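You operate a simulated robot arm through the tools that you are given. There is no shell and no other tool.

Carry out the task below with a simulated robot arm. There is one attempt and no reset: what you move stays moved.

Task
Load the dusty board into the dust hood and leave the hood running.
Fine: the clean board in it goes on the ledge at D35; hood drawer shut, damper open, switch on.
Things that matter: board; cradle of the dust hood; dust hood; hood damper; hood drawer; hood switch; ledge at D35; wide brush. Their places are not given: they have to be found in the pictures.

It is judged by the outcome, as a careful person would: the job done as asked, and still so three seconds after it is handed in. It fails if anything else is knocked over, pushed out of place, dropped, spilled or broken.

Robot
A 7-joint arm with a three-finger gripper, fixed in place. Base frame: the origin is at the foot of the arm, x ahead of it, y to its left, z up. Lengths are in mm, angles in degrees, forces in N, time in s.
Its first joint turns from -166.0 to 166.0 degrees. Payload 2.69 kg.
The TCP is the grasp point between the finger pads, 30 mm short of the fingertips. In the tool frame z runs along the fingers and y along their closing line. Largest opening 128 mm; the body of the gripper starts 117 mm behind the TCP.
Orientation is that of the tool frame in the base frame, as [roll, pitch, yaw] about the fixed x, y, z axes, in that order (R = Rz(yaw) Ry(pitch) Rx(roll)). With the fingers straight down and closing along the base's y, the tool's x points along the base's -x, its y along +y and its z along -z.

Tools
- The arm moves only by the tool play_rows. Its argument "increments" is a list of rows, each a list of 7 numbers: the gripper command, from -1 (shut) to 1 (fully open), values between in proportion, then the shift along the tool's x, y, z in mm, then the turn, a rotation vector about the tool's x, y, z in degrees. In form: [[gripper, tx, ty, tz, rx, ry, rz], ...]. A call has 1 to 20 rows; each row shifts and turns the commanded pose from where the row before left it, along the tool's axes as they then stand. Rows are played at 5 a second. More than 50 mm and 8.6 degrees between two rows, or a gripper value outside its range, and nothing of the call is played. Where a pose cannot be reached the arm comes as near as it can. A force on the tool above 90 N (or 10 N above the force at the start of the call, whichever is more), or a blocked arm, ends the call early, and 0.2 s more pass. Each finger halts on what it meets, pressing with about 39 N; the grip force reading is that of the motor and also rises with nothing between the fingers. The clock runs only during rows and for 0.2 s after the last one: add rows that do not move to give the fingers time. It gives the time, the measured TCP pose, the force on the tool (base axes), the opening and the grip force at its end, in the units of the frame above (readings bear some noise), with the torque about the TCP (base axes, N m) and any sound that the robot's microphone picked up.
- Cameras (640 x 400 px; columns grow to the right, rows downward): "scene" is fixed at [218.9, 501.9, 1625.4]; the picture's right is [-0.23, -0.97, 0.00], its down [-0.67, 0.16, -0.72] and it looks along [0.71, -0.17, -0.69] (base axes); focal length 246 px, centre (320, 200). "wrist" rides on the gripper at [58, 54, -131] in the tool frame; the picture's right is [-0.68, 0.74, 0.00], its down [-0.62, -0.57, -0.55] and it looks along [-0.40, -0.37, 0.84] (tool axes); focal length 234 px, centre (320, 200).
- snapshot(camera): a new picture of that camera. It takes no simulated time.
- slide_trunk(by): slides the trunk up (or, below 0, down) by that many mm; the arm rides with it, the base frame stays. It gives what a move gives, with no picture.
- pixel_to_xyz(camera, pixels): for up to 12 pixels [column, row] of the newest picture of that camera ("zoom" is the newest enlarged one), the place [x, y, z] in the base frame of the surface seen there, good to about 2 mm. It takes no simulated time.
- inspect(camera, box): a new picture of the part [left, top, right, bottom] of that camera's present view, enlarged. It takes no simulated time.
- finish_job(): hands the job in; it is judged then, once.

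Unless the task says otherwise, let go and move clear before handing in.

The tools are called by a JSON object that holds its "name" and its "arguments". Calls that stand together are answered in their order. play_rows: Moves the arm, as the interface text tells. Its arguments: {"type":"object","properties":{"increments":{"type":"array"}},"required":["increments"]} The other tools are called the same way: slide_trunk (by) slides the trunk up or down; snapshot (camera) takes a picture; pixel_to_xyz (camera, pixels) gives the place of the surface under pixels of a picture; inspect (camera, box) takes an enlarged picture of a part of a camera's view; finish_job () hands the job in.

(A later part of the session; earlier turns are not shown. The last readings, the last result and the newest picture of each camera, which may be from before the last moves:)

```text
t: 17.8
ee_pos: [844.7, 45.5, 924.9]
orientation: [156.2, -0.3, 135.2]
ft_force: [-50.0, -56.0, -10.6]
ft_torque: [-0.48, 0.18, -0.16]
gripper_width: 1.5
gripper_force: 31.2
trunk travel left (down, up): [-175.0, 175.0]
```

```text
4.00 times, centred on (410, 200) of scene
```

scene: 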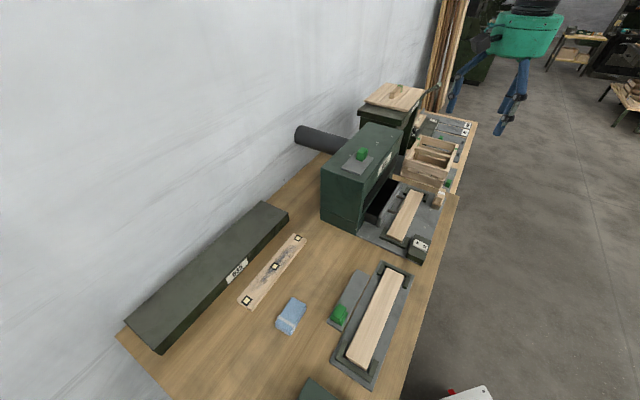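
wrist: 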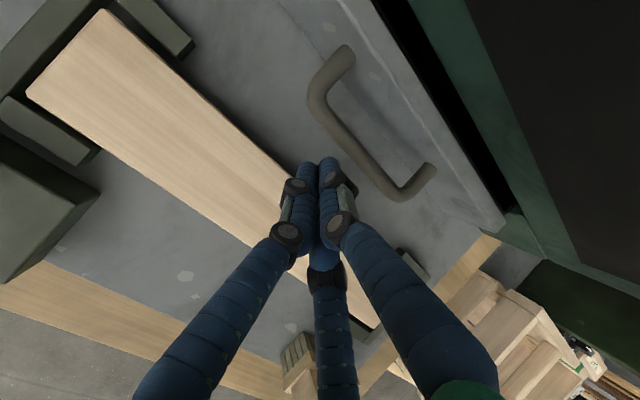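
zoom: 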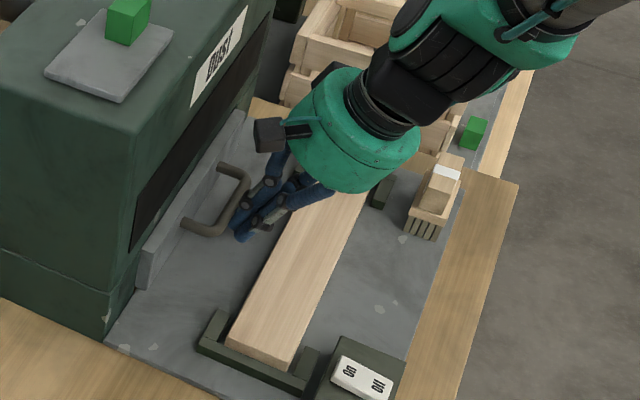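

About 75 N back along n: the drawer is hard against its stop and the panel looks flush. I'll back off slowly and check that it stays.

{"name": "play_rows", "arguments": {"increments": [[-1, 0, -2.7, -1.2, 0, 0, 0], [-1, 0, -4.5, -2.0, 0, 0, 0], [-1, 0, -4.5, -2.0, 0, 0, 0], [-1, 0, -9, -4.0, 0, 0, 0], [-1, 0, -6, -2.7, 0, 0, 0], [-1, 0, 0, 0, 0, 0, 0]]}}

{"name": "snapshot", "arguments": {"camera": "wrist"}}

{"name": "inspect", "arguments": {"camera": "scene", "box": [360, 150, 460, 250]}}

```text
t: 19.2
ee_pos: [827.1, 30.3, 929.9]
orientation: [155.9, 0.1, 135.0]
ft_force: [-0.6, 0.6, 0.1]
ft_torque: [0.01, 0.01, -0.01]
gripper_width: 1.9
gripper_force: 31.7
trunk travel left (down, up): [-175.0, 175.0]
```

```text
taken
```

wrist: 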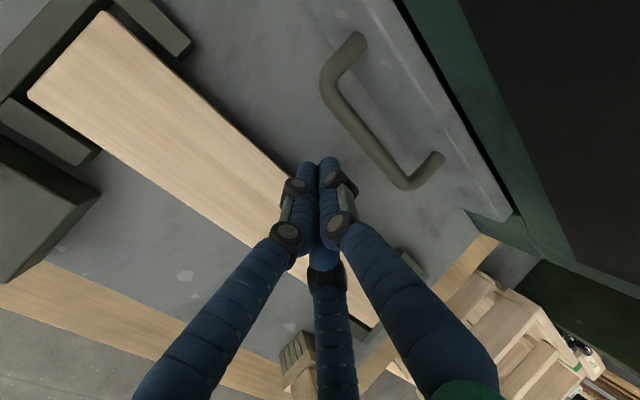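

```text
4.00 times, centred on (410, 200) of scene
```

zoom: 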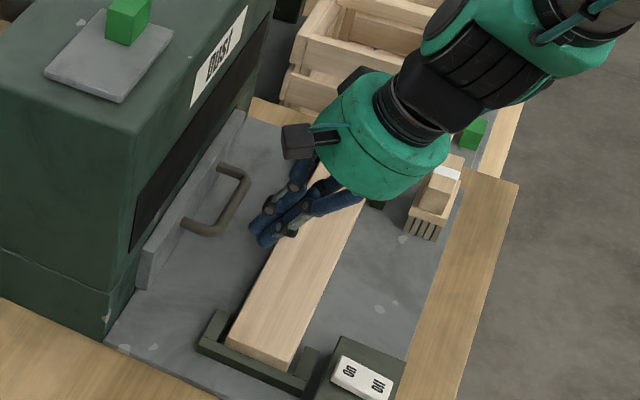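

The drawer stays shut. I'll verify bar and panel position, then rise and straighten to grasp the clean board.

{"name": "pixel_to_xyz", "arguments": {"camera": "wrist", "pixels": [[322, 88], [365, 150], [400, 187], [420, 90], [440, 110], [430, 105], [500, 215], [150, 75], [230, 130], [100, 15], [35, 90], [370, 320]]}}

{"name": "play_rows", "arguments": {"increments": [[-1, 0, 0, -40, 0, 0, 0], [-1, 0, 0, -40, 0, 0, 0], [-1, 0, 0, 0, 8, 0, 0], [-1, 0, 0, 0, 8, 0, 0], [-1, 0, 0, 0, 8, 0, 0], [0.875, 0, 0, -30, 0, 0, 0], [0.875, 0, 0, 0, 0, 0, 0], [0.875, 0, 0, 0, 0, 0, 0], [0.875, 0, 0, 0, 0, 0, 0]]}}

{"name": "snapshot", "arguments": {"camera": "wrist"}}

```text
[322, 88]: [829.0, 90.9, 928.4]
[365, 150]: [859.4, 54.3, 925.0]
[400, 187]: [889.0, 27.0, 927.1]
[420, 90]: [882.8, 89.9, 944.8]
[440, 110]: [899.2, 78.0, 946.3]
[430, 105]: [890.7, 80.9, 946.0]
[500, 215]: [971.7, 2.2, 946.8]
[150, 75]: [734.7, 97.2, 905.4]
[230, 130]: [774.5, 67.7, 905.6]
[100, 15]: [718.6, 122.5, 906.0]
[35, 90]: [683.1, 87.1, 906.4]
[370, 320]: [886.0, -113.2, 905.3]
```

```text
t: 21.2
ee_pos: [804.2, 5.4, 1031.9]
orientation: [180.0, 0.0, 135.1]
ft_force: [0.2, 0.7, 0.4]
ft_torque: [0.02, 0.03, 0.0]
gripper_width: 120.0
gripper_force: 0.0
trunk travel left (down, up): [-175.0, 175.0]
```

```text
taken
```

wrist: 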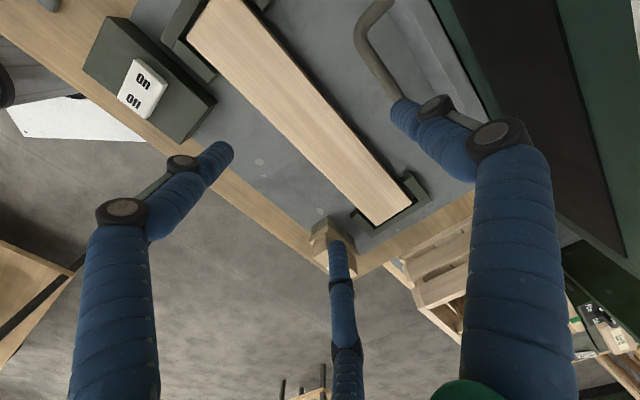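

The drawer bar is now at n≈647 (moved ~50 mm, panel against the hood). I'll centre over the clean board (n≈566, t≈567) and descend with the fingers open 120.

{"name": "play_rows", "arguments": {"increments": [[0.875, -2, -6.5, 0, 0, 0, 0], [0.875, 0, 0, 40, 0, 0, 0], [0.875, 0, 0, 30, 0, 0, 0], [0.875, 0, 0, 0, 0, 0, 0]]}}

{"name": "snapshot", "arguments": {"camera": "wrist"}}

{"name": "inspect", "arguments": {"camera": "scene", "box": [360, 150, 460, 250]}}

```text
t: 22.2
ee_pos: [801.5, -1.4, 960.1]
orientation: [-179.9, 0.0, 135.0]
ft_force: [0.7, 0.3, -0.2]
ft_torque: [-0.03, 0.07, 0.02]
gripper_width: 119.8
gripper_force: 0.1
trunk travel left (down, up): [-175.0, 175.0]
```

```text
taken
```

wrist: 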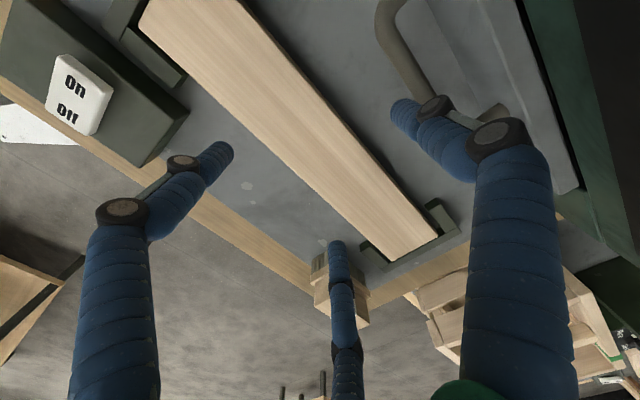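

```text
4.00 times, centred on (410, 200) of scene
```

zoom: 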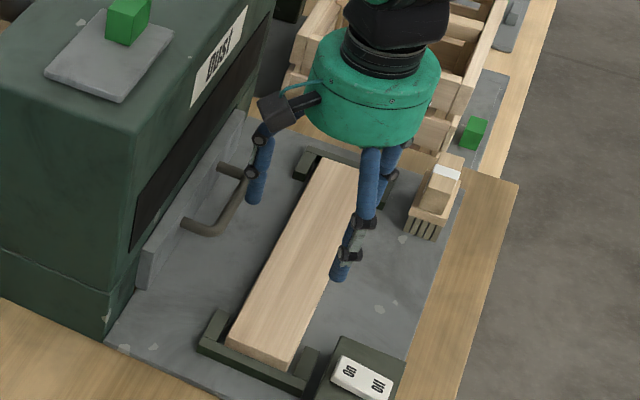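

Straddling looks right; the +n digit is between board and handle bar. I'll narrow to ~110 and descend the last 39 mm watching force.

{"name": "play_rows", "arguments": {"increments": [[0.72, 0, 0, 0, 0, 0, 0], [0.72, 0, 0, 15, 0, 0, 0], [0.72, 0, 0, 14, 0, 0, 0], [0.72, 0, 0, 10, 0, 0, 0], [0.72, 0, 0, 0, 0, 0, 0]]}}

{"name": "snapshot", "arguments": {"camera": "wrist"}}

{"name": "inspect", "arguments": {"camera": "scene", "box": [360, 150, 460, 250]}}

```text
t: 23.4
ee_pos: [801.9, -0.2, 923.8]
orientation: [179.9, 0.1, 135.1]
ft_force: [2.6, 0.6, 13.4]
ft_torque: [-0.26, 0.25, 0.08]
gripper_width: 117.9
gripper_force: 5.2
trunk travel left (down, up): [-175.0, 175.0]
```

```text
taken
```

wrist: 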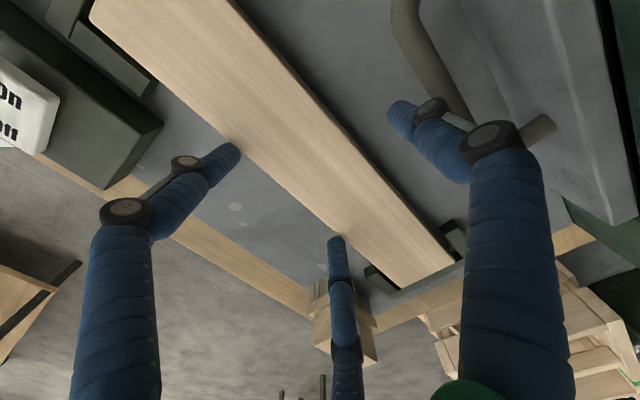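

```text
4.00 times, centred on (410, 200) of scene
```

zoom: 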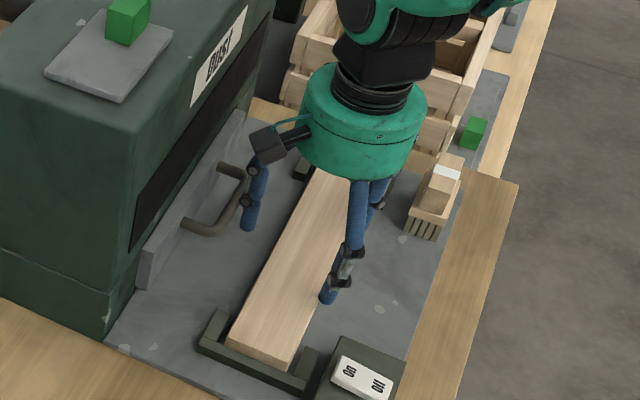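

The fingers jammed at 117.9 (commanded 110) with 13 N upward force, so the two -n digits seem to be touching the board's edge: the gripper behaves like the pictured three-digit one. I'll rise, open fully and shift ~7 mm toward -n so the board sits between thumb and pair.

{"name": "play_rows", "arguments": {"increments": [[0.9, 0, 0, -10, 0, 0, 0], [1, 0, 0, -20, 0, 0, 0], [1, 0, -7, 0, 0, 0, 0], [1, 0, 0, 0, 0, 0, 0]]}}

{"name": "snapshot", "arguments": {"camera": "wrist"}}

{"name": "inspect", "arguments": {"camera": "scene", "box": [360, 150, 460, 250]}}

```text
t: 24.4
ee_pos: [796.9, -5.4, 951.0]
orientation: [180.0, 0.0, 135.1]
ft_force: [-0.6, -0.2, 0.0]
ft_torque: [0.05, -0.03, -0.03]
gripper_width: 128.1
gripper_force: 0.0
trunk travel left (down, up): [-175.0, 175.0]
```

```text
taken
```

wrist: 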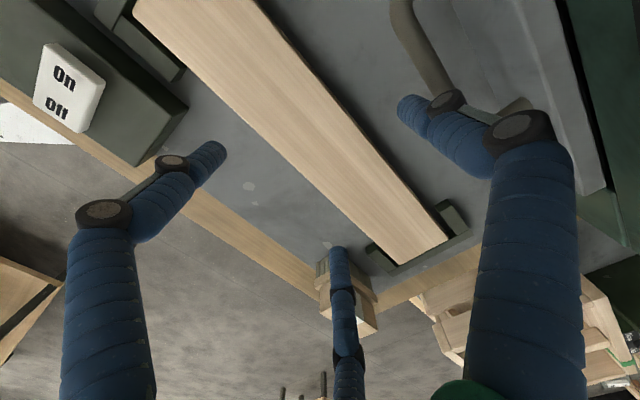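

```text
4.00 times, centred on (410, 200) of scene
```

zoom: 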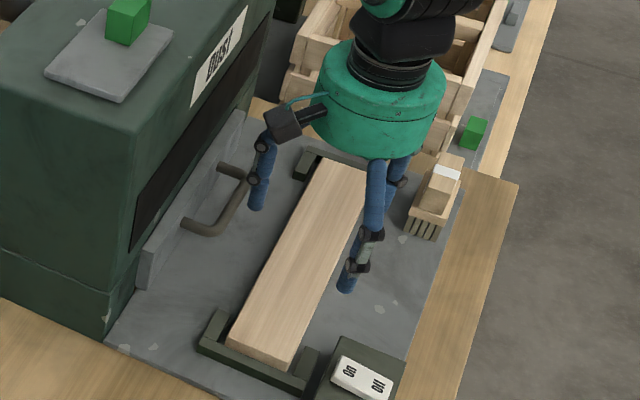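

Now the board lies between the pair (-n side) and the thumb (+n side). Descending 29 mm with the gripper fully open.

{"name": "play_rows", "arguments": {"increments": [[1, 0, 0, 10, 0, 0, 0], [1, 0, 0, 10, 0, 0, 0], [1, 0, 0, 8, 0, 0, 0], [1, 0, 0, 0, 0, 0, 0]]}}

{"name": "snapshot", "arguments": {"camera": "wrist"}}

{"name": "inspect", "arguments": {"camera": "scene", "box": [360, 150, 460, 250]}}

```text
t: 25.4
ee_pos: [796.9, -5.2, 925.0]
orientation: [-179.9, 0.0, 135.0]
ft_force: [0.2, 0.0, -0.2]
ft_torque: [0.0, -0.01, -0.01]
gripper_width: 128.1
gripper_force: 0.1
trunk travel left (down, up): [-175.0, 175.0]
```

```text
taken
```

wrist: 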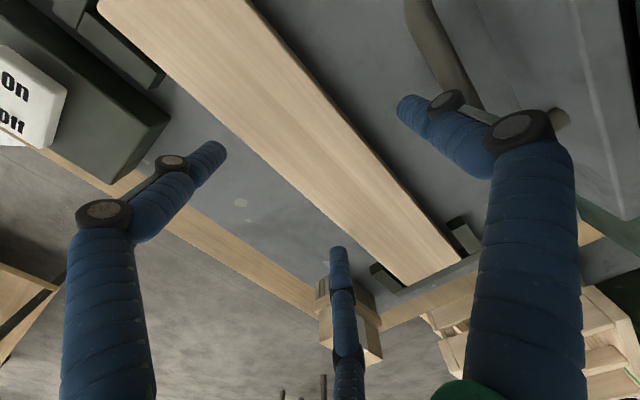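

```text
4.00 times, centred on (410, 200) of scene
```

zoom: 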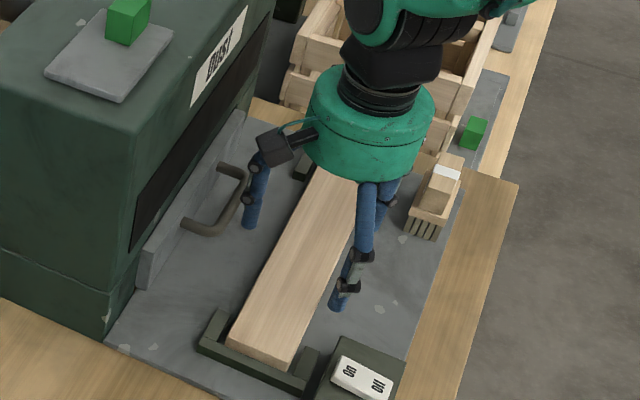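

No contact at z=925. I'll go 4 mm lower and close in stages, watching width and force.

{"name": "play_rows", "arguments": {"increments": [[1, 0, 0, 4, 0, 0, 0], [0.6, 0, 0, 0, 0, 0, 0], [0.3, 0, 0, 0, 0, 0, 0], [0.1, 0, 0, 0, 0, 0, 0], [0.1, 0, 0, 0, 0, 0, 0]]}}

{"name": "snapshot", "arguments": {"camera": "wrist"}}

{"name": "inspect", "arguments": {"camera": "scene", "box": [360, 150, 460, 250]}}

```text
t: 26.6
ee_pos: [798.1, -5.6, 921.4]
orientation: [-180.0, 0.0, 134.9]
ft_force: [-0.2, 0.6, 2.7]
ft_torque: [0.13, 0.03, 0.05]
gripper_width: 83.8
gripper_force: 39.1
trunk travel left (down, up): [-175.0, 175.0]
```

```text
taken
```

wrist: 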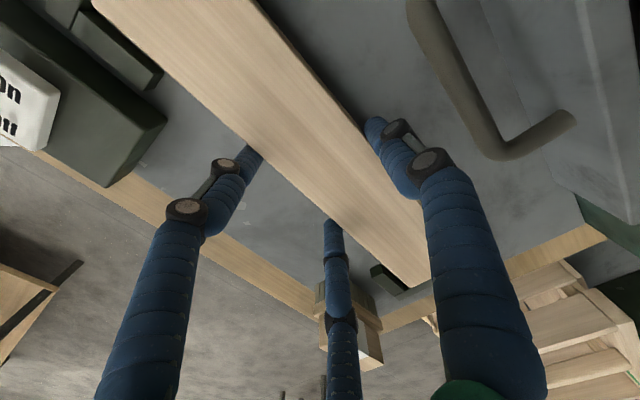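

```text
4.00 times, centred on (410, 200) of scene
```

zoom: 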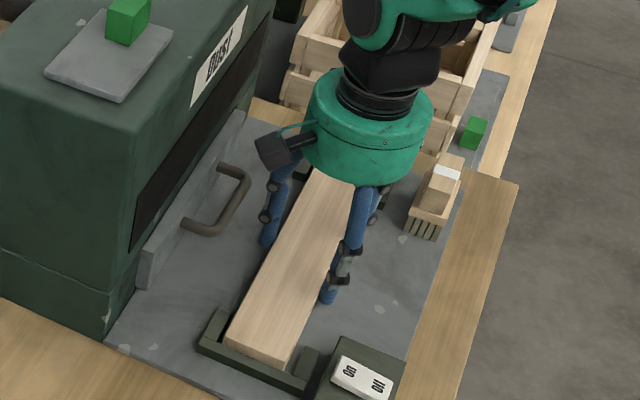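

The grip closed at 83.8 with 39 N: three-point hold on the board. I'll tighten the command a bit and lift slowly straight up.

{"name": "play_rows", "arguments": {"increments": [[-0.2, 0, 0, 0, 0, 0, 0], [-0.2, 0, 0, -5, 0, 0, 0], [-0.2, 0, 0, -10, 0, 0, 0], [-0.2, 0, 0, -20, 0, 0, 0], [-0.2, 0, 0, -30, 0, 0, 0], [-0.2, 0, 0, 0, 0, 0, 0]]}}

{"name": "snapshot", "arguments": {"camera": "wrist"}}

{"name": "inspect", "arguments": {"camera": "scene", "box": [350, 140, 460, 260]}}

```text
t: 28.0
ee_pos: [796.5, -4.7, 985.0]
orientation: [-180.0, -0.1, 135.0]
ft_force: [-0.5, -1.0, -1.6]
ft_torque: [0.0, -0.03, 0.01]
gripper_width: 83.7
gripper_force: 39.1
trunk travel left (down, up): [-175.0, 175.0]
```

```text
taken
```

wrist: 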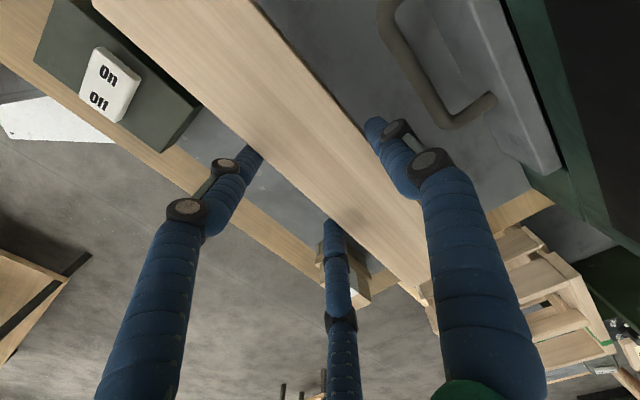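

```text
3.33 times, centred on (405, 200) of scene
```

zoom: 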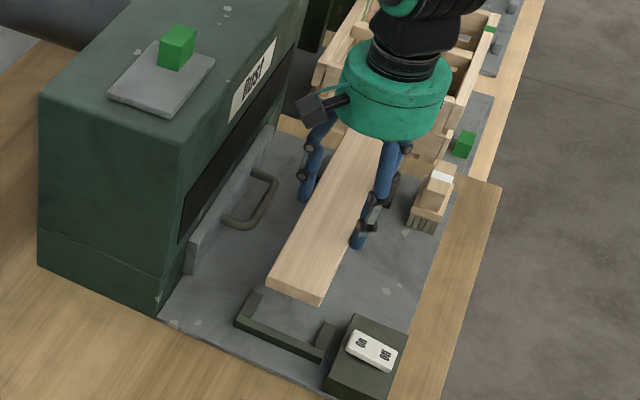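

The board is lifted cleanly (~0 tilt). I'll raise to z≈1055 and carry it along -t past the hood, keeping n≈560, then turn out toward the ledge.

{"name": "play_rows", "arguments": {"increments": [[-0.2, 0, 0, -35, 0, 0, 0], [-0.2, 0, 0, -35, 0, 0, 0], [-0.2, 46, 0, 0, 0, 0, 0], [-0.2, 46, 0, 0, 0, 0, 0], [-0.2, 46, 0, 0, 0, 0, 0], [-0.2, 46, 0, 0, 0, 0, 0], [-0.2, 46, 0, 0, 0, 0, 0], [-0.2, 46, 0, 0, 0, 0, 0], [-0.2, 46, 0, 0, 0, 0, 0], [-0.2, 46, 0, 0, 0, 0, 0], [-0.2, 46, 0, 0, 0, 0, 0], [-0.2, 46, 0, 0, 0, 0, 0], [-0.2, 46, 0, 0, 0, 0, 0], [-0.2, 46, 0, 0, 0, 0, 0], [-0.2, 0, 0, 0, 0, 0, 0]]}}

{"name": "snapshot", "arguments": {"camera": "wrist"}}

{"name": "snapshot", "arguments": {"camera": "scene"}}

```text
t: 31.2
ee_pos: [403.8, 384.4, 1055.4]
orientation: [180.0, 0.0, 135.0]
ft_force: [-0.1, 0.1, -1.5]
ft_torque: [-0.1, -0.03, 0.02]
gripper_width: 83.6
gripper_force: 39.2
trunk travel left (down, up): [-175.0, 175.0]
```

```text
taken
```

wrist: 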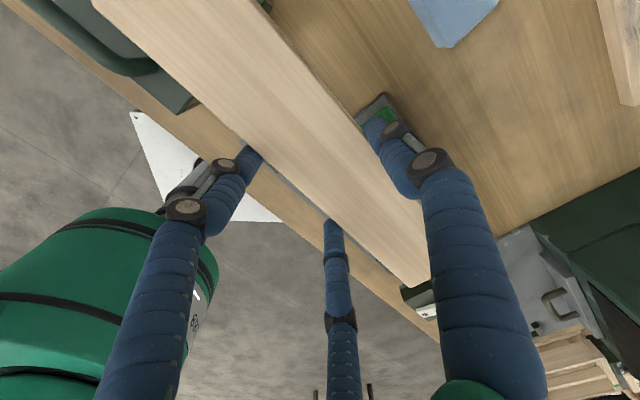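

```text
taken
```

scene: 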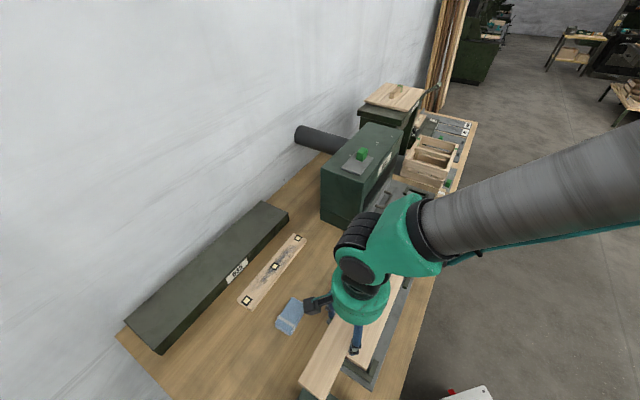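

Holding steady at t≈14, n≈557. Now out along +n toward the ledge, to n≈940 first.

{"name": "play_rows", "arguments": {"increments": [[-0.2, 0, 48, 0, 0, 0, 0], [-0.2, 0, 48, 0, 0, 0, 0], [-0.2, 0, 48, 0, 0, 0, 0], [-0.2, 0, 48, 0, 0, 0, 0], [-0.2, 0, 48, 0, 0, 0, 0], [-0.2, 0, 48, 0, 0, 0, 0], [-0.2, 0, 48, 0, 0, 0, 0], [-0.2, 0, 48, 0, 0, 0, 0], [-0.2, 0, 0, 0, 0, 0, 0]]}}

{"name": "snapshot", "arguments": {"camera": "wrist"}}

{"name": "snapshot", "arguments": {"camera": "scene"}}

```text
t: 33.2
ee_pos: [679.1, 657.8, 1055.1]
orientation: [-179.9, 0.0, 135.0]
ft_force: [0.7, 0.8, -2.2]
ft_torque: [-0.05, 0.04, 0.01]
gripper_width: 83.7
gripper_force: 39.4
trunk travel left (down, up): [-175.0, 175.0]
```

```text
taken
```

wrist: 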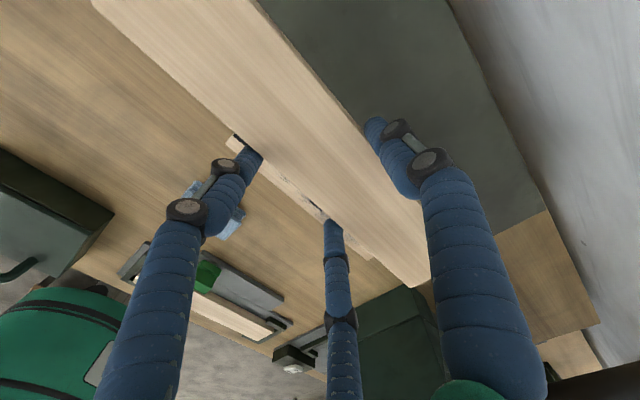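

```text
taken
```

scene: 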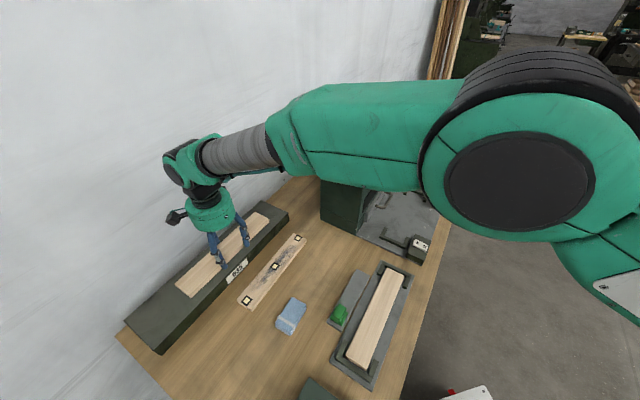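

The arm reaches n≈945 without trouble and the board is over the ledge's front. I'll extend another 50 mm and check that the pose is really reached.

{"name": "play_rows", "arguments": {"increments": [[-0.2, 0, 25, 0, 0, 0, 0], [-0.2, 0, 25, 0, 0, 0, 0], [-0.2, 0, 0, 0, 0, 0, 0]]}}

{"name": "snapshot", "arguments": {"camera": "wrist"}}

{"name": "snapshot", "arguments": {"camera": "scene"}}

```text
t: 34.0
ee_pos: [714.0, 693.8, 1056.0]
orientation: [-180.0, 0.0, 135.0]
ft_force: [-0.3, 0.7, -1.7]
ft_torque: [-0.04, 0.02, 0.03]
gripper_width: 83.4
gripper_force: 38.9
trunk travel left (down, up): [-175.0, 175.0]
```

```text
taken
```

wrist: 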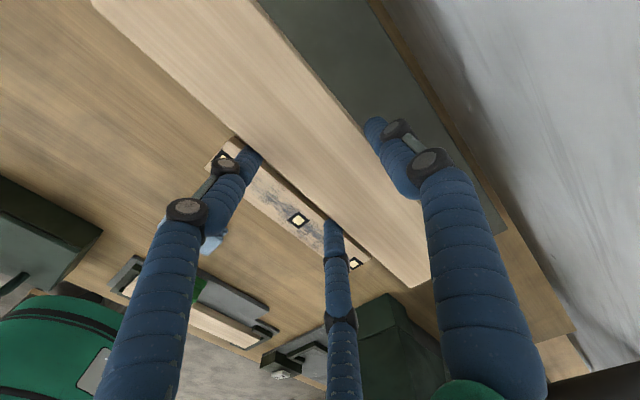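

```text
taken
```

scene: 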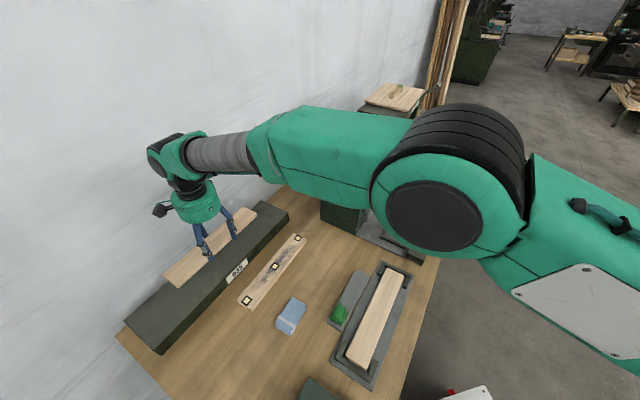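

The pose is reached exactly (n≈995). Before lowering I'll check where the wall is relative to the wrist and the ledge beneath.

{"name": "pixel_to_xyz", "arguments": {"camera": "scene", "pixels": [[120, 150], [140, 200], [155, 155], [160, 212], [170, 180], [185, 150], [130, 240], [205, 205], [175, 275], [253, 218], [190, 290], [232, 238]]}}

{"name": "pixel_to_xyz", "arguments": {"camera": "wrist", "pixels": [[360, 30], [480, 190], [330, 20], [500, 230], [560, 150], [520, 60], [110, 10], [270, 20], [350, 120], [410, 275], [395, 50], [450, 130]]}}

```text
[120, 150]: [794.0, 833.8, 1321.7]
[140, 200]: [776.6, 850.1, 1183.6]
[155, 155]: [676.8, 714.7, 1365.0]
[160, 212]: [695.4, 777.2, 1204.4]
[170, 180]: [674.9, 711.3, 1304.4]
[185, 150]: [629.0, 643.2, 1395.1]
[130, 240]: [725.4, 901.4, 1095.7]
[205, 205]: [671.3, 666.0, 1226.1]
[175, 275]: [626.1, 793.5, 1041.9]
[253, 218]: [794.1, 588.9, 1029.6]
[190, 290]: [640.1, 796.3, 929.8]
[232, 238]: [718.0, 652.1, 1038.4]
```

```text
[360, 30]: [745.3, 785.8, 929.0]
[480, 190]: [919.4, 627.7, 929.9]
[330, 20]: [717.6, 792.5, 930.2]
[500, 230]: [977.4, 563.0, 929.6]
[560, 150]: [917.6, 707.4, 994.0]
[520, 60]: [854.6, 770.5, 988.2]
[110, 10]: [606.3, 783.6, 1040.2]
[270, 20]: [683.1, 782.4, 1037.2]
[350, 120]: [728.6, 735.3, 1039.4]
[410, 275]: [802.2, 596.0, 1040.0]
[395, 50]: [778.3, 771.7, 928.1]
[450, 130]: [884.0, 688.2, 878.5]
```

The wall is at n≈1150, well clear of the wrist; the held board is at n≈983–1035 and the ledge top z≈930 spans n 961–1082. I'll shift 8 mm inward and lower to just above contact (TCP z≈969).

{"name": "play_rows", "arguments": {"increments": [[-0.2, 0, 8, 0, 0, 0, 0], [-0.2, 0, 0, 30, 0, 0, 0], [-0.2, 0, 0, 30, 0, 0, 0], [-0.2, 0, 0, 20, 0, 0, 0], [-0.2, 0, 0, 6, 0, 0, 0], [-0.2, 0, 0, 0, 0, 0, 0]]}}

{"name": "snapshot", "arguments": {"camera": "wrist"}}

{"name": "inspect", "arguments": {"camera": "scene", "box": [110, 130, 310, 350]}}

```text
t: 35.4
ee_pos: [718.1, 698.3, 970.5]
orientation: [180.0, 0.0, 135.0]
ft_force: [0.1, 0.9, -1.7]
ft_torque: [-0.01, 0.02, 0.01]
gripper_width: 83.7
gripper_force: 38.6
trunk travel left (down, up): [-175.0, 175.0]
```

```text
taken
```

wrist: 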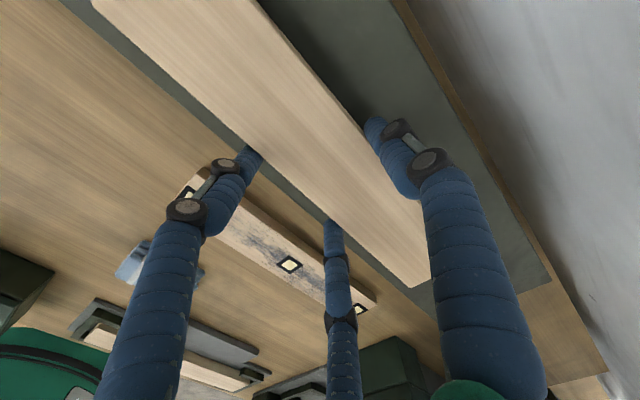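

```text
1.82 times, centred on (210, 240) of scene
```

zoom: 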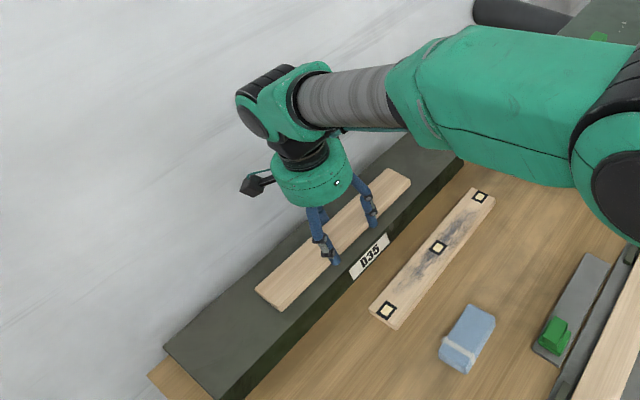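

The board hovers just above the ledge behind the D35 label. Lowering in 1.5 mm steps until it rests.

{"name": "play_rows", "arguments": {"increments": [[-0.2, 0, 0, 1.5, 0, 0, 0], [-0.2, 0, 0, 1.5, 0, 0, 0], [-0.2, 0, 0, 1.5, 0, 0, 0], [-0.2, 0, 0, 0, 0, 0, 0]]}}

```text
t: 36.4
ee_pos: [717.0, 697.2, 966.0]
orientation: [180.0, 0.0, 135.1]
ft_force: [0.1, -0.4, -1.3]
ft_torque: [-0.04, 0.03, 0.0]
gripper_width: 83.7
gripper_force: 38.6
trunk travel left (down, up): [-175.0, 175.0]
```

No contact yet at z=966; continuing with 1 mm steps.

{"name": "play_rows", "arguments": {"increments": [[-0.2, 0, 0, 1, 0, 0, 0], [-0.2, 0, 0, 1, 0, 0, 0], [-0.2, 0, 0, 0, 0, 0, 0]]}}

```text
t: 37.2
ee_pos: [719.3, 698.9, 962.7]
orientation: [-180.0, 0.0, 135.0]
ft_force: [0.8, 0.2, -1.2]
ft_torque: [0.0, 0.0, -0.01]
gripper_width: 83.6
gripper_force: 39.3
trunk travel left (down, up): [-175.0, 175.0]
```

Still hanging free (weight reading -1.2 N). Two more millimetres, checking each.

{"name": "play_rows", "arguments": {"increments": [[-0.2, 0, 0, 1, 0, 0, 0], [-0.2, 0, 0, 0, 0, 0, 0]]}}

{"name": "inspect", "arguments": {"camera": "wrist", "box": [200, 80, 460, 300]}}

{"name": "pixel_to_xyz", "arguments": {"camera": "wrist", "pixels": [[340, 90], [300, 160], [250, 60], [200, 60], [400, 260], [330, 20], [450, 150], [400, 50]]}}

```text
t: 37.8
ee_pos: [717.9, 698.0, 963.5]
orientation: [-180.0, -0.1, 135.1]
ft_force: [-0.8, -0.9, 1.1]
ft_torque: [0.0, -0.17, -0.05]
gripper_width: 83.6
gripper_force: 39.0
trunk travel left (down, up): [-175.0, 175.0]
```

```text
1.82 times, centred on (330, 190) of wrist
```

zoom: 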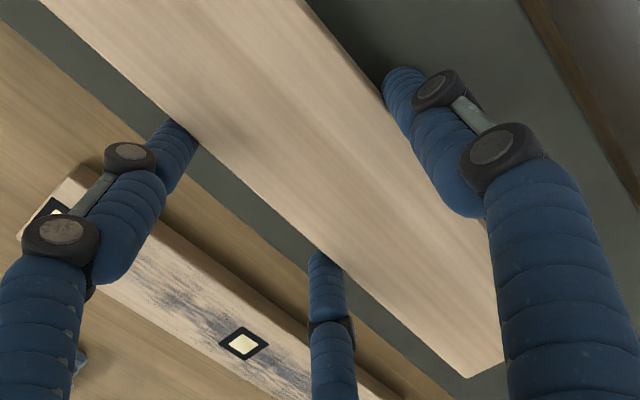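

```text
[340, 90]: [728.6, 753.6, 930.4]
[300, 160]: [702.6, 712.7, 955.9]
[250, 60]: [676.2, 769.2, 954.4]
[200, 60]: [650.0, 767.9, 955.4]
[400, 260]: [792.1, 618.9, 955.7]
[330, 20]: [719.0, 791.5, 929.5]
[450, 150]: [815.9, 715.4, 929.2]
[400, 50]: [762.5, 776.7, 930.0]
```

Those coordinates came from the picture taken at z=970 (board top then 955.5), so the board bottom is now right at the ledge, and the force reading (+1.1 vs -1.5) shows it has just touched. I'll open gradually and hold.

{"name": "play_rows", "arguments": {"increments": [[-0.2, 0, 0, 0.5, 0, 0, 0], [0.4, 0, 0, 0, 0, 0, 0], [0.6, 0, 0, 0, 0, 0, 0], [1, 0, 0, 0, 0, 0, 0], [1, 0, 0, 0, 0, 0, 0]]}}

{"name": "snapshot", "arguments": {"camera": "wrist"}}

{"name": "inspect", "arguments": {"camera": "scene", "box": [110, 130, 310, 350]}}

```text
t: 39.0
ee_pos: [718.2, 698.7, 961.4]
orientation: [180.0, 0.0, 135.1]
ft_force: [0.4, -0.5, -0.1]
ft_torque: [-0.03, -0.03, -0.01]
gripper_width: 128.1
gripper_force: 0.1
trunk travel left (down, up): [-175.0, 175.0]
```

```text
taken
```

wrist: 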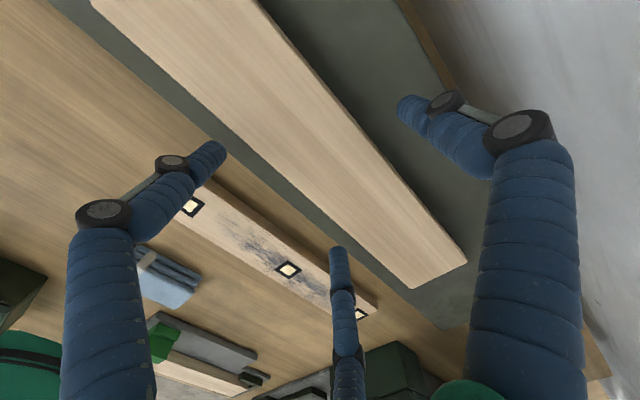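

```text
1.82 times, centred on (210, 240) of scene
```

zoom: 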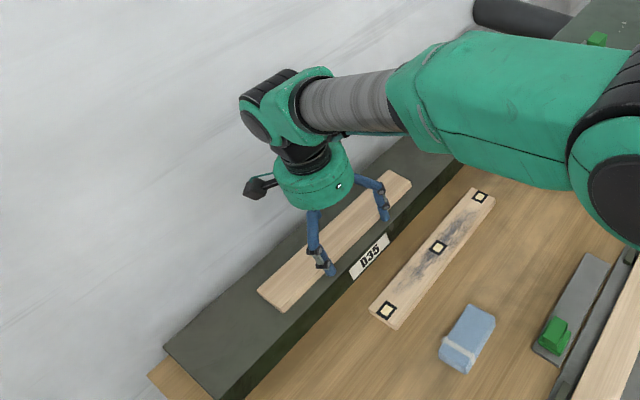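

The clean board rests on the ledge by the D35 label and the fingers are clear. I'll rise 80 mm and move over the dusty board (t≈95, n≈858).

{"name": "play_rows", "arguments": {"increments": [[1, 0, 0, -40, 0, 0, 0], [1, 0, 0, -40, 0, 0, 0], [1, -20, -36, 0, 0, 0, 0], [1, -20, -36, 0, 0, 0, 0], [1, -20, -36, 0, 0, 0, 0], [1, -20, -36, 0, 0, 0, 0], [1, 0, 0, 0, 0, 0, 0]]}}

{"name": "snapshot", "arguments": {"camera": "wrist"}}

{"name": "snapshot", "arguments": {"camera": "scene"}}

```text
t: 40.6
ee_pos: [672.7, 539.7, 1042.2]
orientation: [-180.0, -0.1, 135.0]
ft_force: [-0.8, -1.1, 1.5]
ft_torque: [0.04, -0.02, 0.04]
gripper_width: 128.0
gripper_force: 0.1
trunk travel left (down, up): [-175.0, 175.0]
```

```text
taken
```

wrist: 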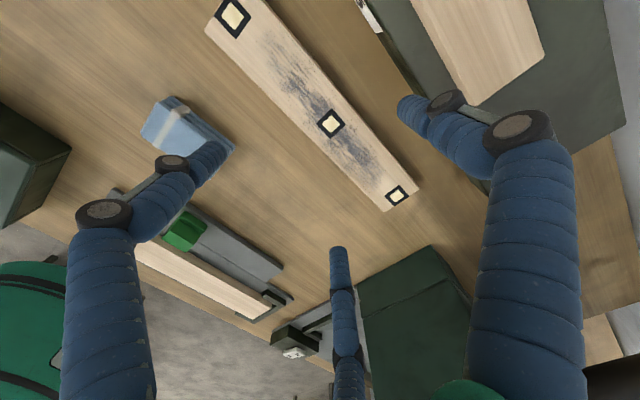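

```text
taken
```

scene: 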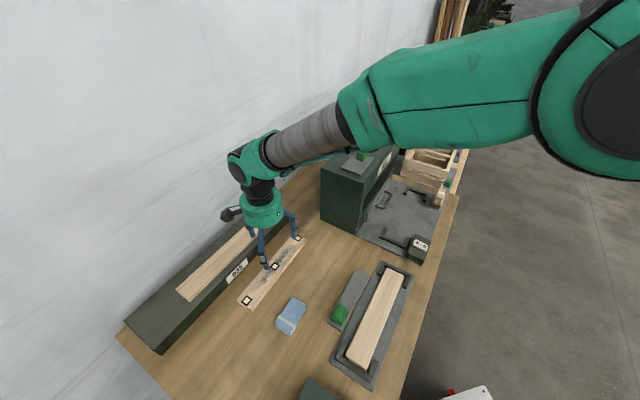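

The dusty board with its three square marks is right below. I'll measure its edges from this wrist view to centre and align the grasp.

{"name": "pixel_to_xyz", "arguments": {"camera": "wrist", "pixels": [[233, 17], [330, 123], [397, 195], [384, 209], [416, 188], [209, 28], [300, 124], [345, 105], [350, 145], [420, 120], [290, 130], [260, 85]]}}

{"name": "inspect", "arguments": {"camera": "wrist", "box": [190, 0, 430, 220]}}

```text
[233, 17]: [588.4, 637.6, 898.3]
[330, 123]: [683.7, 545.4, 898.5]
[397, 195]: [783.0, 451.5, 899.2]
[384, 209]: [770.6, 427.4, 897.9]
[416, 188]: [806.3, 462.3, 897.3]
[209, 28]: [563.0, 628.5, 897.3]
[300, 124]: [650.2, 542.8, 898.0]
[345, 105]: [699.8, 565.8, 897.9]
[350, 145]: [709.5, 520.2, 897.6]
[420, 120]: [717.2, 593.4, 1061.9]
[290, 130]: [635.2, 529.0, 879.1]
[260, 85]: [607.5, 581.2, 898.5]
```

```text
1.82 times, centred on (310, 110) of wrist
```

zoom: 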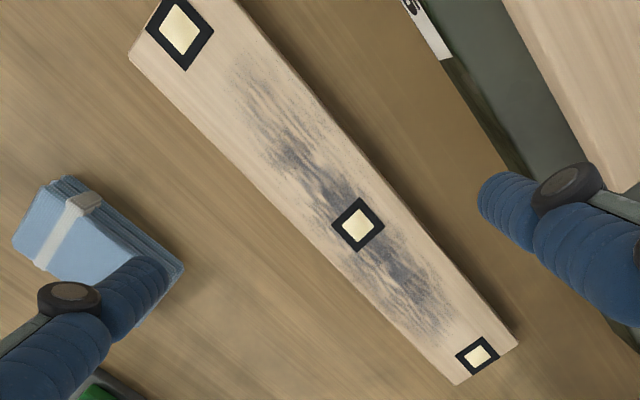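

The dusty board spans n≈844–895 at t≈-46…243, turned ~1° from the bench direction. I'll align by -1°, centre, and descend to z≈914 fully open.

{"name": "play_rows", "arguments": {"increments": [[1, -3.5, 2, 0, 0, 0, -1], [1, 0, 0, 40, 0, 0, 0], [1, 0, 0, 40, 0, 0, 0], [1, 0, 0, 20, 0, 0, 0], [1, 0, 0, 0, 0, 0, 0]]}}

{"name": "snapshot", "arguments": {"camera": "wrist"}}

{"name": "inspect", "arguments": {"camera": "scene", "box": [180, 130, 360, 340]}}

```text
t: 41.8
ee_pos: [678.3, 539.1, 941.8]
orientation: [-179.9, 0.0, 136.0]
ft_force: [-0.3, 0.9, 0.5]
ft_torque: [-0.02, 0.0, 0.0]
gripper_width: 128.1
gripper_force: 0.0
trunk travel left (down, up): [-175.0, 175.0]
```

```text
taken
```

wrist: 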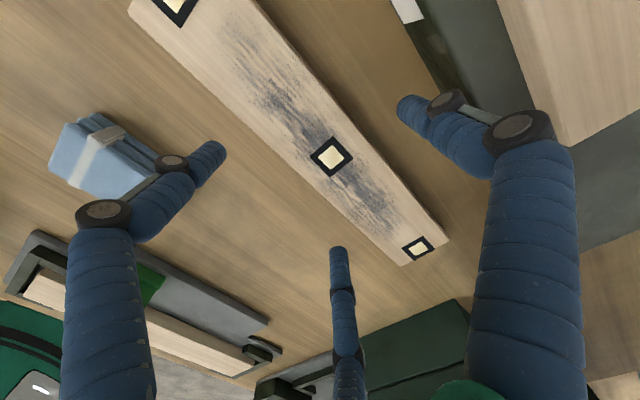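

```text
1.90 times, centred on (270, 235) of scene
```

zoom: 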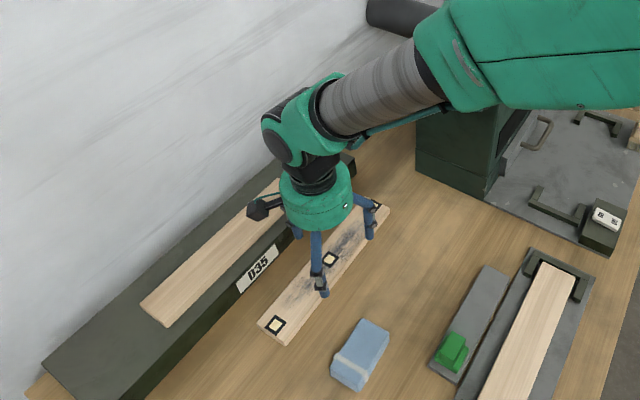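

Well aligned, and nothing near the fingers. Descending the last 28 mm and closing in stages.

{"name": "play_rows", "arguments": {"increments": [[1, 0, 0, 14, 0, 0, 0], [1, 0, 0, 14, 0, 0, 0], [1, 0, 0, 0, 0, 0, 0], [0.6, 0, 0, 0, 0, 0, 0], [0.4, 0, 0, 0, 0, 0, 0], [0.2, 0, 0, 0, 0, 0, 0], [-0.2, 0, 0, 0, 0, 0, 0], [-0.2, 0, 0, 0, 0, 0, 0]]}}

{"name": "snapshot", "arguments": {"camera": "wrist"}}

```text
t: 43.6
ee_pos: [678.5, 538.4, 912.9]
orientation: [180.0, 0.0, 136.0]
ft_force: [0.8, 1.7, 1.9]
ft_torque: [0.03, -0.12, 0.03]
gripper_width: 84.0
gripper_force: 39.0
trunk travel left (down, up): [-175.0, 175.0]
```

```text
taken
```

wrist: 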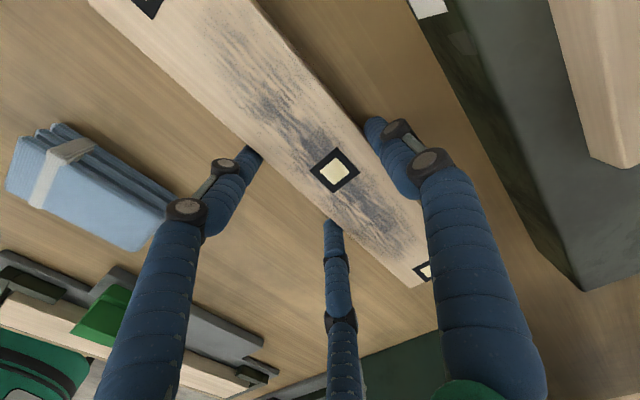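

Gripped at 84.0 with 39 N on the dusty board. Lifting, straightening to yaw 135, and retracting along -n away from the ledge.

{"name": "play_rows", "arguments": {"increments": [[-0.2, 0, 0, -5, 0, 0, 0], [-0.2, 0, 0, -15, 0, 0, 0], [-0.2, 0, 0, -40, 0, 0, 0], [-0.2, 0, 0, -40, 0, 0, 0], [-0.2, 0, 0, -42, 0, 0, 0], [-0.2, 0, -20, 0, 0, 0, 1], [-0.2, 0, -45, 0, 0, 0, 0], [-0.2, 0, -45, 0, 0, 0, 0], [-0.2, 0, -45, 0, 0, 0, 0], [-0.2, 0, -45, 0, 0, 0, 0], [-0.2, 0, -45, 0, 0, 0, 0], [-0.2, 0, -45, 0, 0, 0, 0], [-0.2, 0, -9, 0, 0, 0, 0], [-0.2, 0, 0, 0, 0, 0, 0]]}}

{"name": "snapshot", "arguments": {"camera": "wrist"}}

{"name": "snapshot", "arguments": {"camera": "scene"}}

```text
t: 46.6
ee_pos: [464.9, 326.7, 1053.1]
orientation: [-180.0, 0.0, 135.0]
ft_force: [0.6, 0.8, -2.0]
ft_torque: [0.0, 0.02, 0.02]
gripper_width: 83.7
gripper_force: 39.0
trunk travel left (down, up): [-175.0, 175.0]
```

```text
taken
```

wrist: 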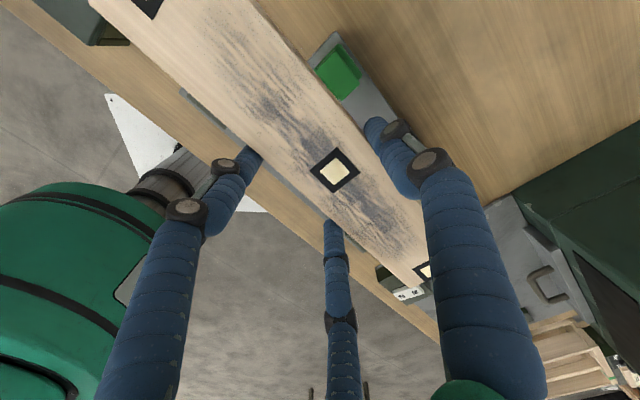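

```text
taken
```

scene: 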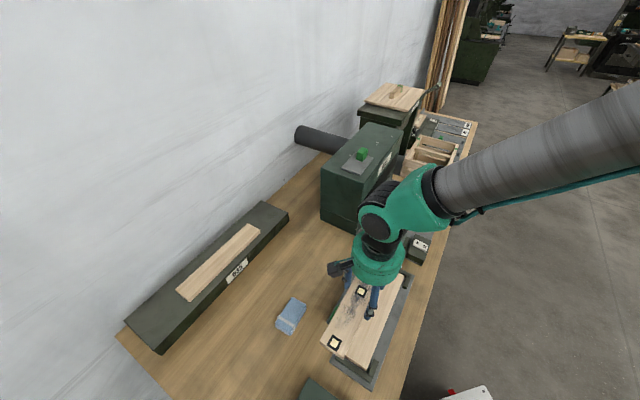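

The dusty board is held level; the clean board stays on the ledge. I'll measure the mark positions relative to the TCP for placing, and carry on along +t toward the cradle.

{"name": "pixel_to_xyz", "arguments": {"camera": "wrist", "pixels": [[335, 170], [425, 270], [413, 287], [148, 5], [95, 5], [350, 110], [300, 200], [260, 10]]}}

{"name": "play_rows", "arguments": {"increments": [[-0.2, -47, 0, 0, 0, 0, 0], [-0.2, -47, 0, 0, 0, 0, 0], [-0.2, -47, 0, 0, 0, 0, 0], [-0.2, -47, 0, 0, 0, 0, 0], [-0.2, -47, 0, 0, 0, 0, 0], [-0.2, -47, 0, 0, 0, 0, 0], [-0.2, -47, 0, 0, 0, 0, 0], [-0.2, -47, 0, 0, 0, 0, 0], [-0.2, -47, 0, 0, 0, 0, 0], [-0.2, -46, 0, 0, 0, 0, 0], [-0.2, 0, 0, 0, 0, 0, 0]]}}

{"name": "snapshot", "arguments": {"camera": "wrist"}}

{"name": "snapshot", "arguments": {"camera": "scene"}}

```text
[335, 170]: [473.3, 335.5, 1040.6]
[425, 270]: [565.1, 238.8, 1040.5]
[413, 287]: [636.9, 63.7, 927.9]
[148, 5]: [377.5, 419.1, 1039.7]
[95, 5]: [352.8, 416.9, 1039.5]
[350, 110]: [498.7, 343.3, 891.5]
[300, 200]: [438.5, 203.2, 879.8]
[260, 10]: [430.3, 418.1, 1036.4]
```

```text
t: 49.0
ee_pos: [798.5, -9.1, 1055.6]
orientation: [180.0, 0.0, 135.0]
ft_force: [1.6, -0.4, -1.7]
ft_torque: [0.04, 0.03, -0.06]
gripper_width: 83.7
gripper_force: 38.6
trunk travel left (down, up): [-175.0, 175.0]
```

```text
taken
```

wrist: 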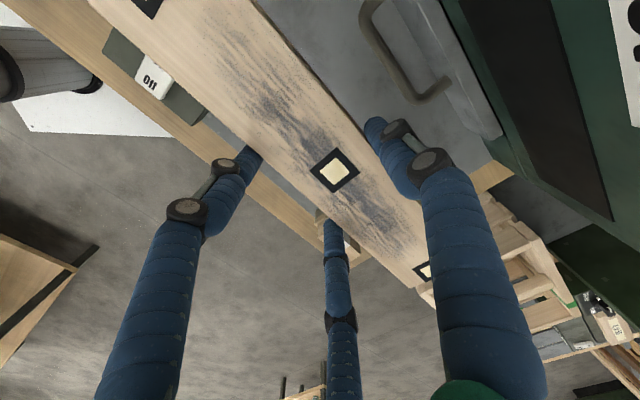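

```text
taken
```

scene: 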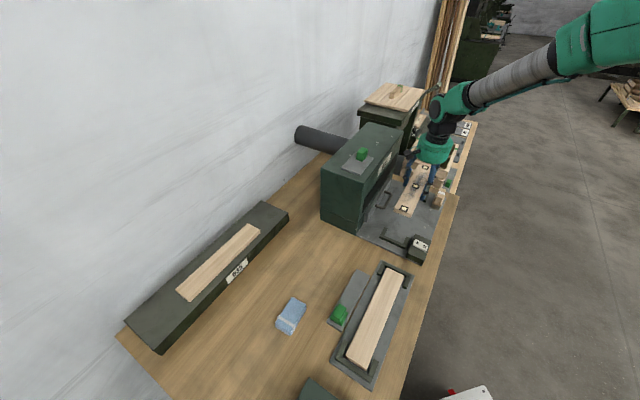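

The board centre mark sits ~12 mm toward +n from the TCP, giving a board centre of about t=571, n=570. I'll inspect the empty cradle brackets to get their inner gaps.

{"name": "inspect", "arguments": {"camera": "scene", "box": [360, 150, 460, 270]}}

{"name": "inspect", "arguments": {"camera": "wrist", "box": [60, 0, 300, 200]}}

```text
3.33 times, centred on (410, 210) of scene
```

zoom: 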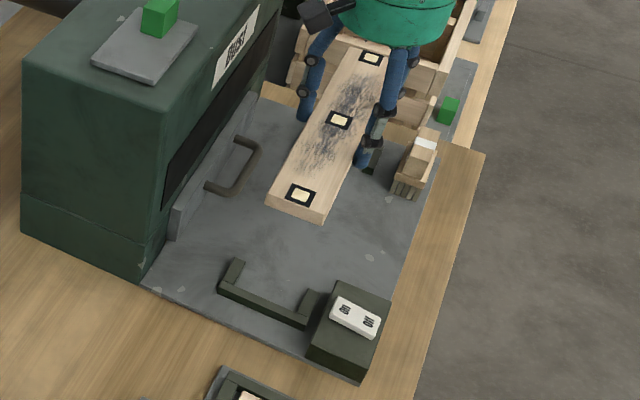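

```text
2.00 times, centred on (180, 100) of wrist
```

zoom: 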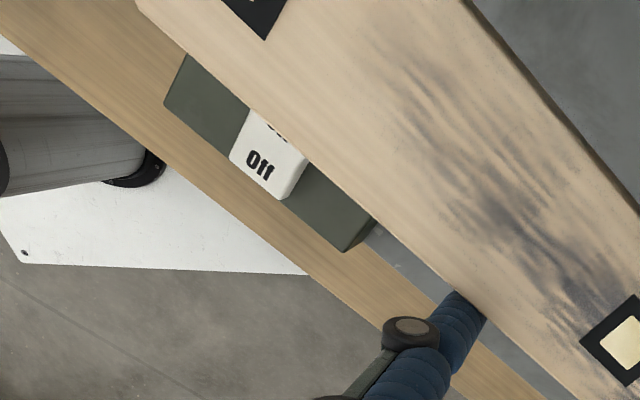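

I'll zoom tightly on the near bracket and measure its inner faces.

{"name": "inspect", "arguments": {"camera": "scene", "box": [415, 215, 475, 265]}}

{"name": "inspect", "arguments": {"camera": "scene", "box": [415, 170, 445, 210]}}

{"name": "inspect", "arguments": {"camera": "scene", "box": [415, 225, 465, 255]}}

```text
8.00 times, centred on (445, 240) of scene
```

zoom: 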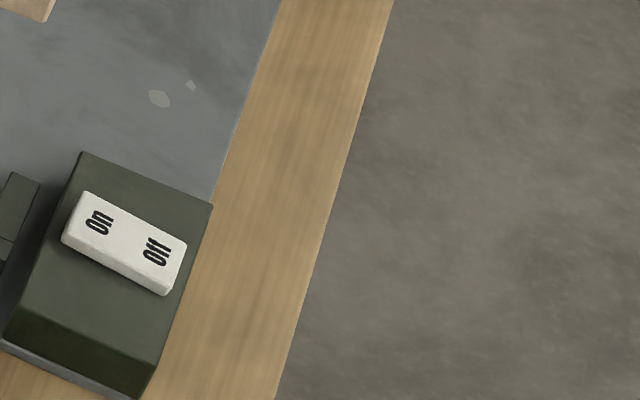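

```text
10.00 times, centred on (430, 190) of scene
```

zoom: 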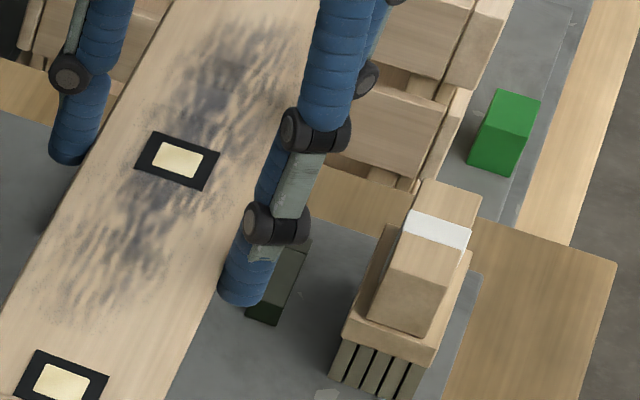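

```text
12.80 times, centred on (440, 240) of scene
```

zoom: 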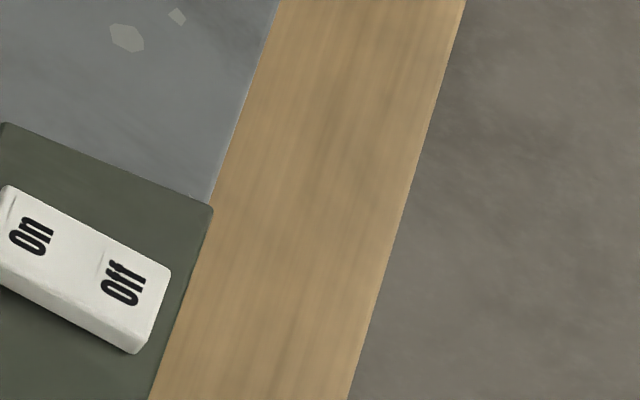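

The near bracket is further left in the original picture, around (395,238). Zooming there.

{"name": "inspect", "arguments": {"camera": "scene", "box": [372, 220, 422, 252]}}

{"name": "pixel_to_xyz", "arguments": {"camera": "zoom", "pixels": [[100, 150], [200, 180], [320, 230], [420, 240], [150, 130], [460, 200], [250, 200], [400, 260]]}}

```text
12.50 times, centred on (397, 236) of scene
```

zoom: 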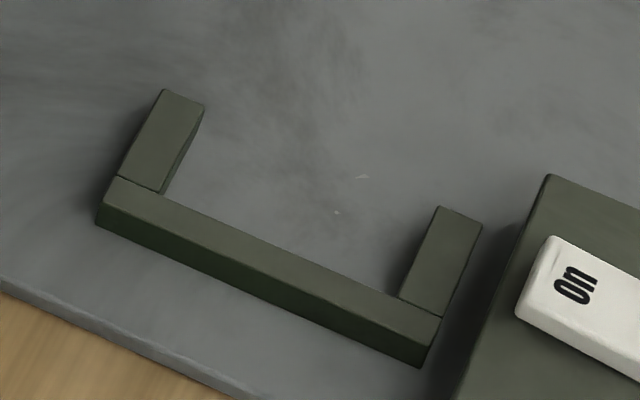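

```text
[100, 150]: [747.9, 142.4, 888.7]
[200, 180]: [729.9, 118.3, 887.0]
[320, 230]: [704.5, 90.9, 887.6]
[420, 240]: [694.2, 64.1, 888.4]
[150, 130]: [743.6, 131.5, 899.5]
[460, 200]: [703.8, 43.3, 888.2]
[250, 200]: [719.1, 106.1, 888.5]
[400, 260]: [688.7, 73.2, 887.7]
```

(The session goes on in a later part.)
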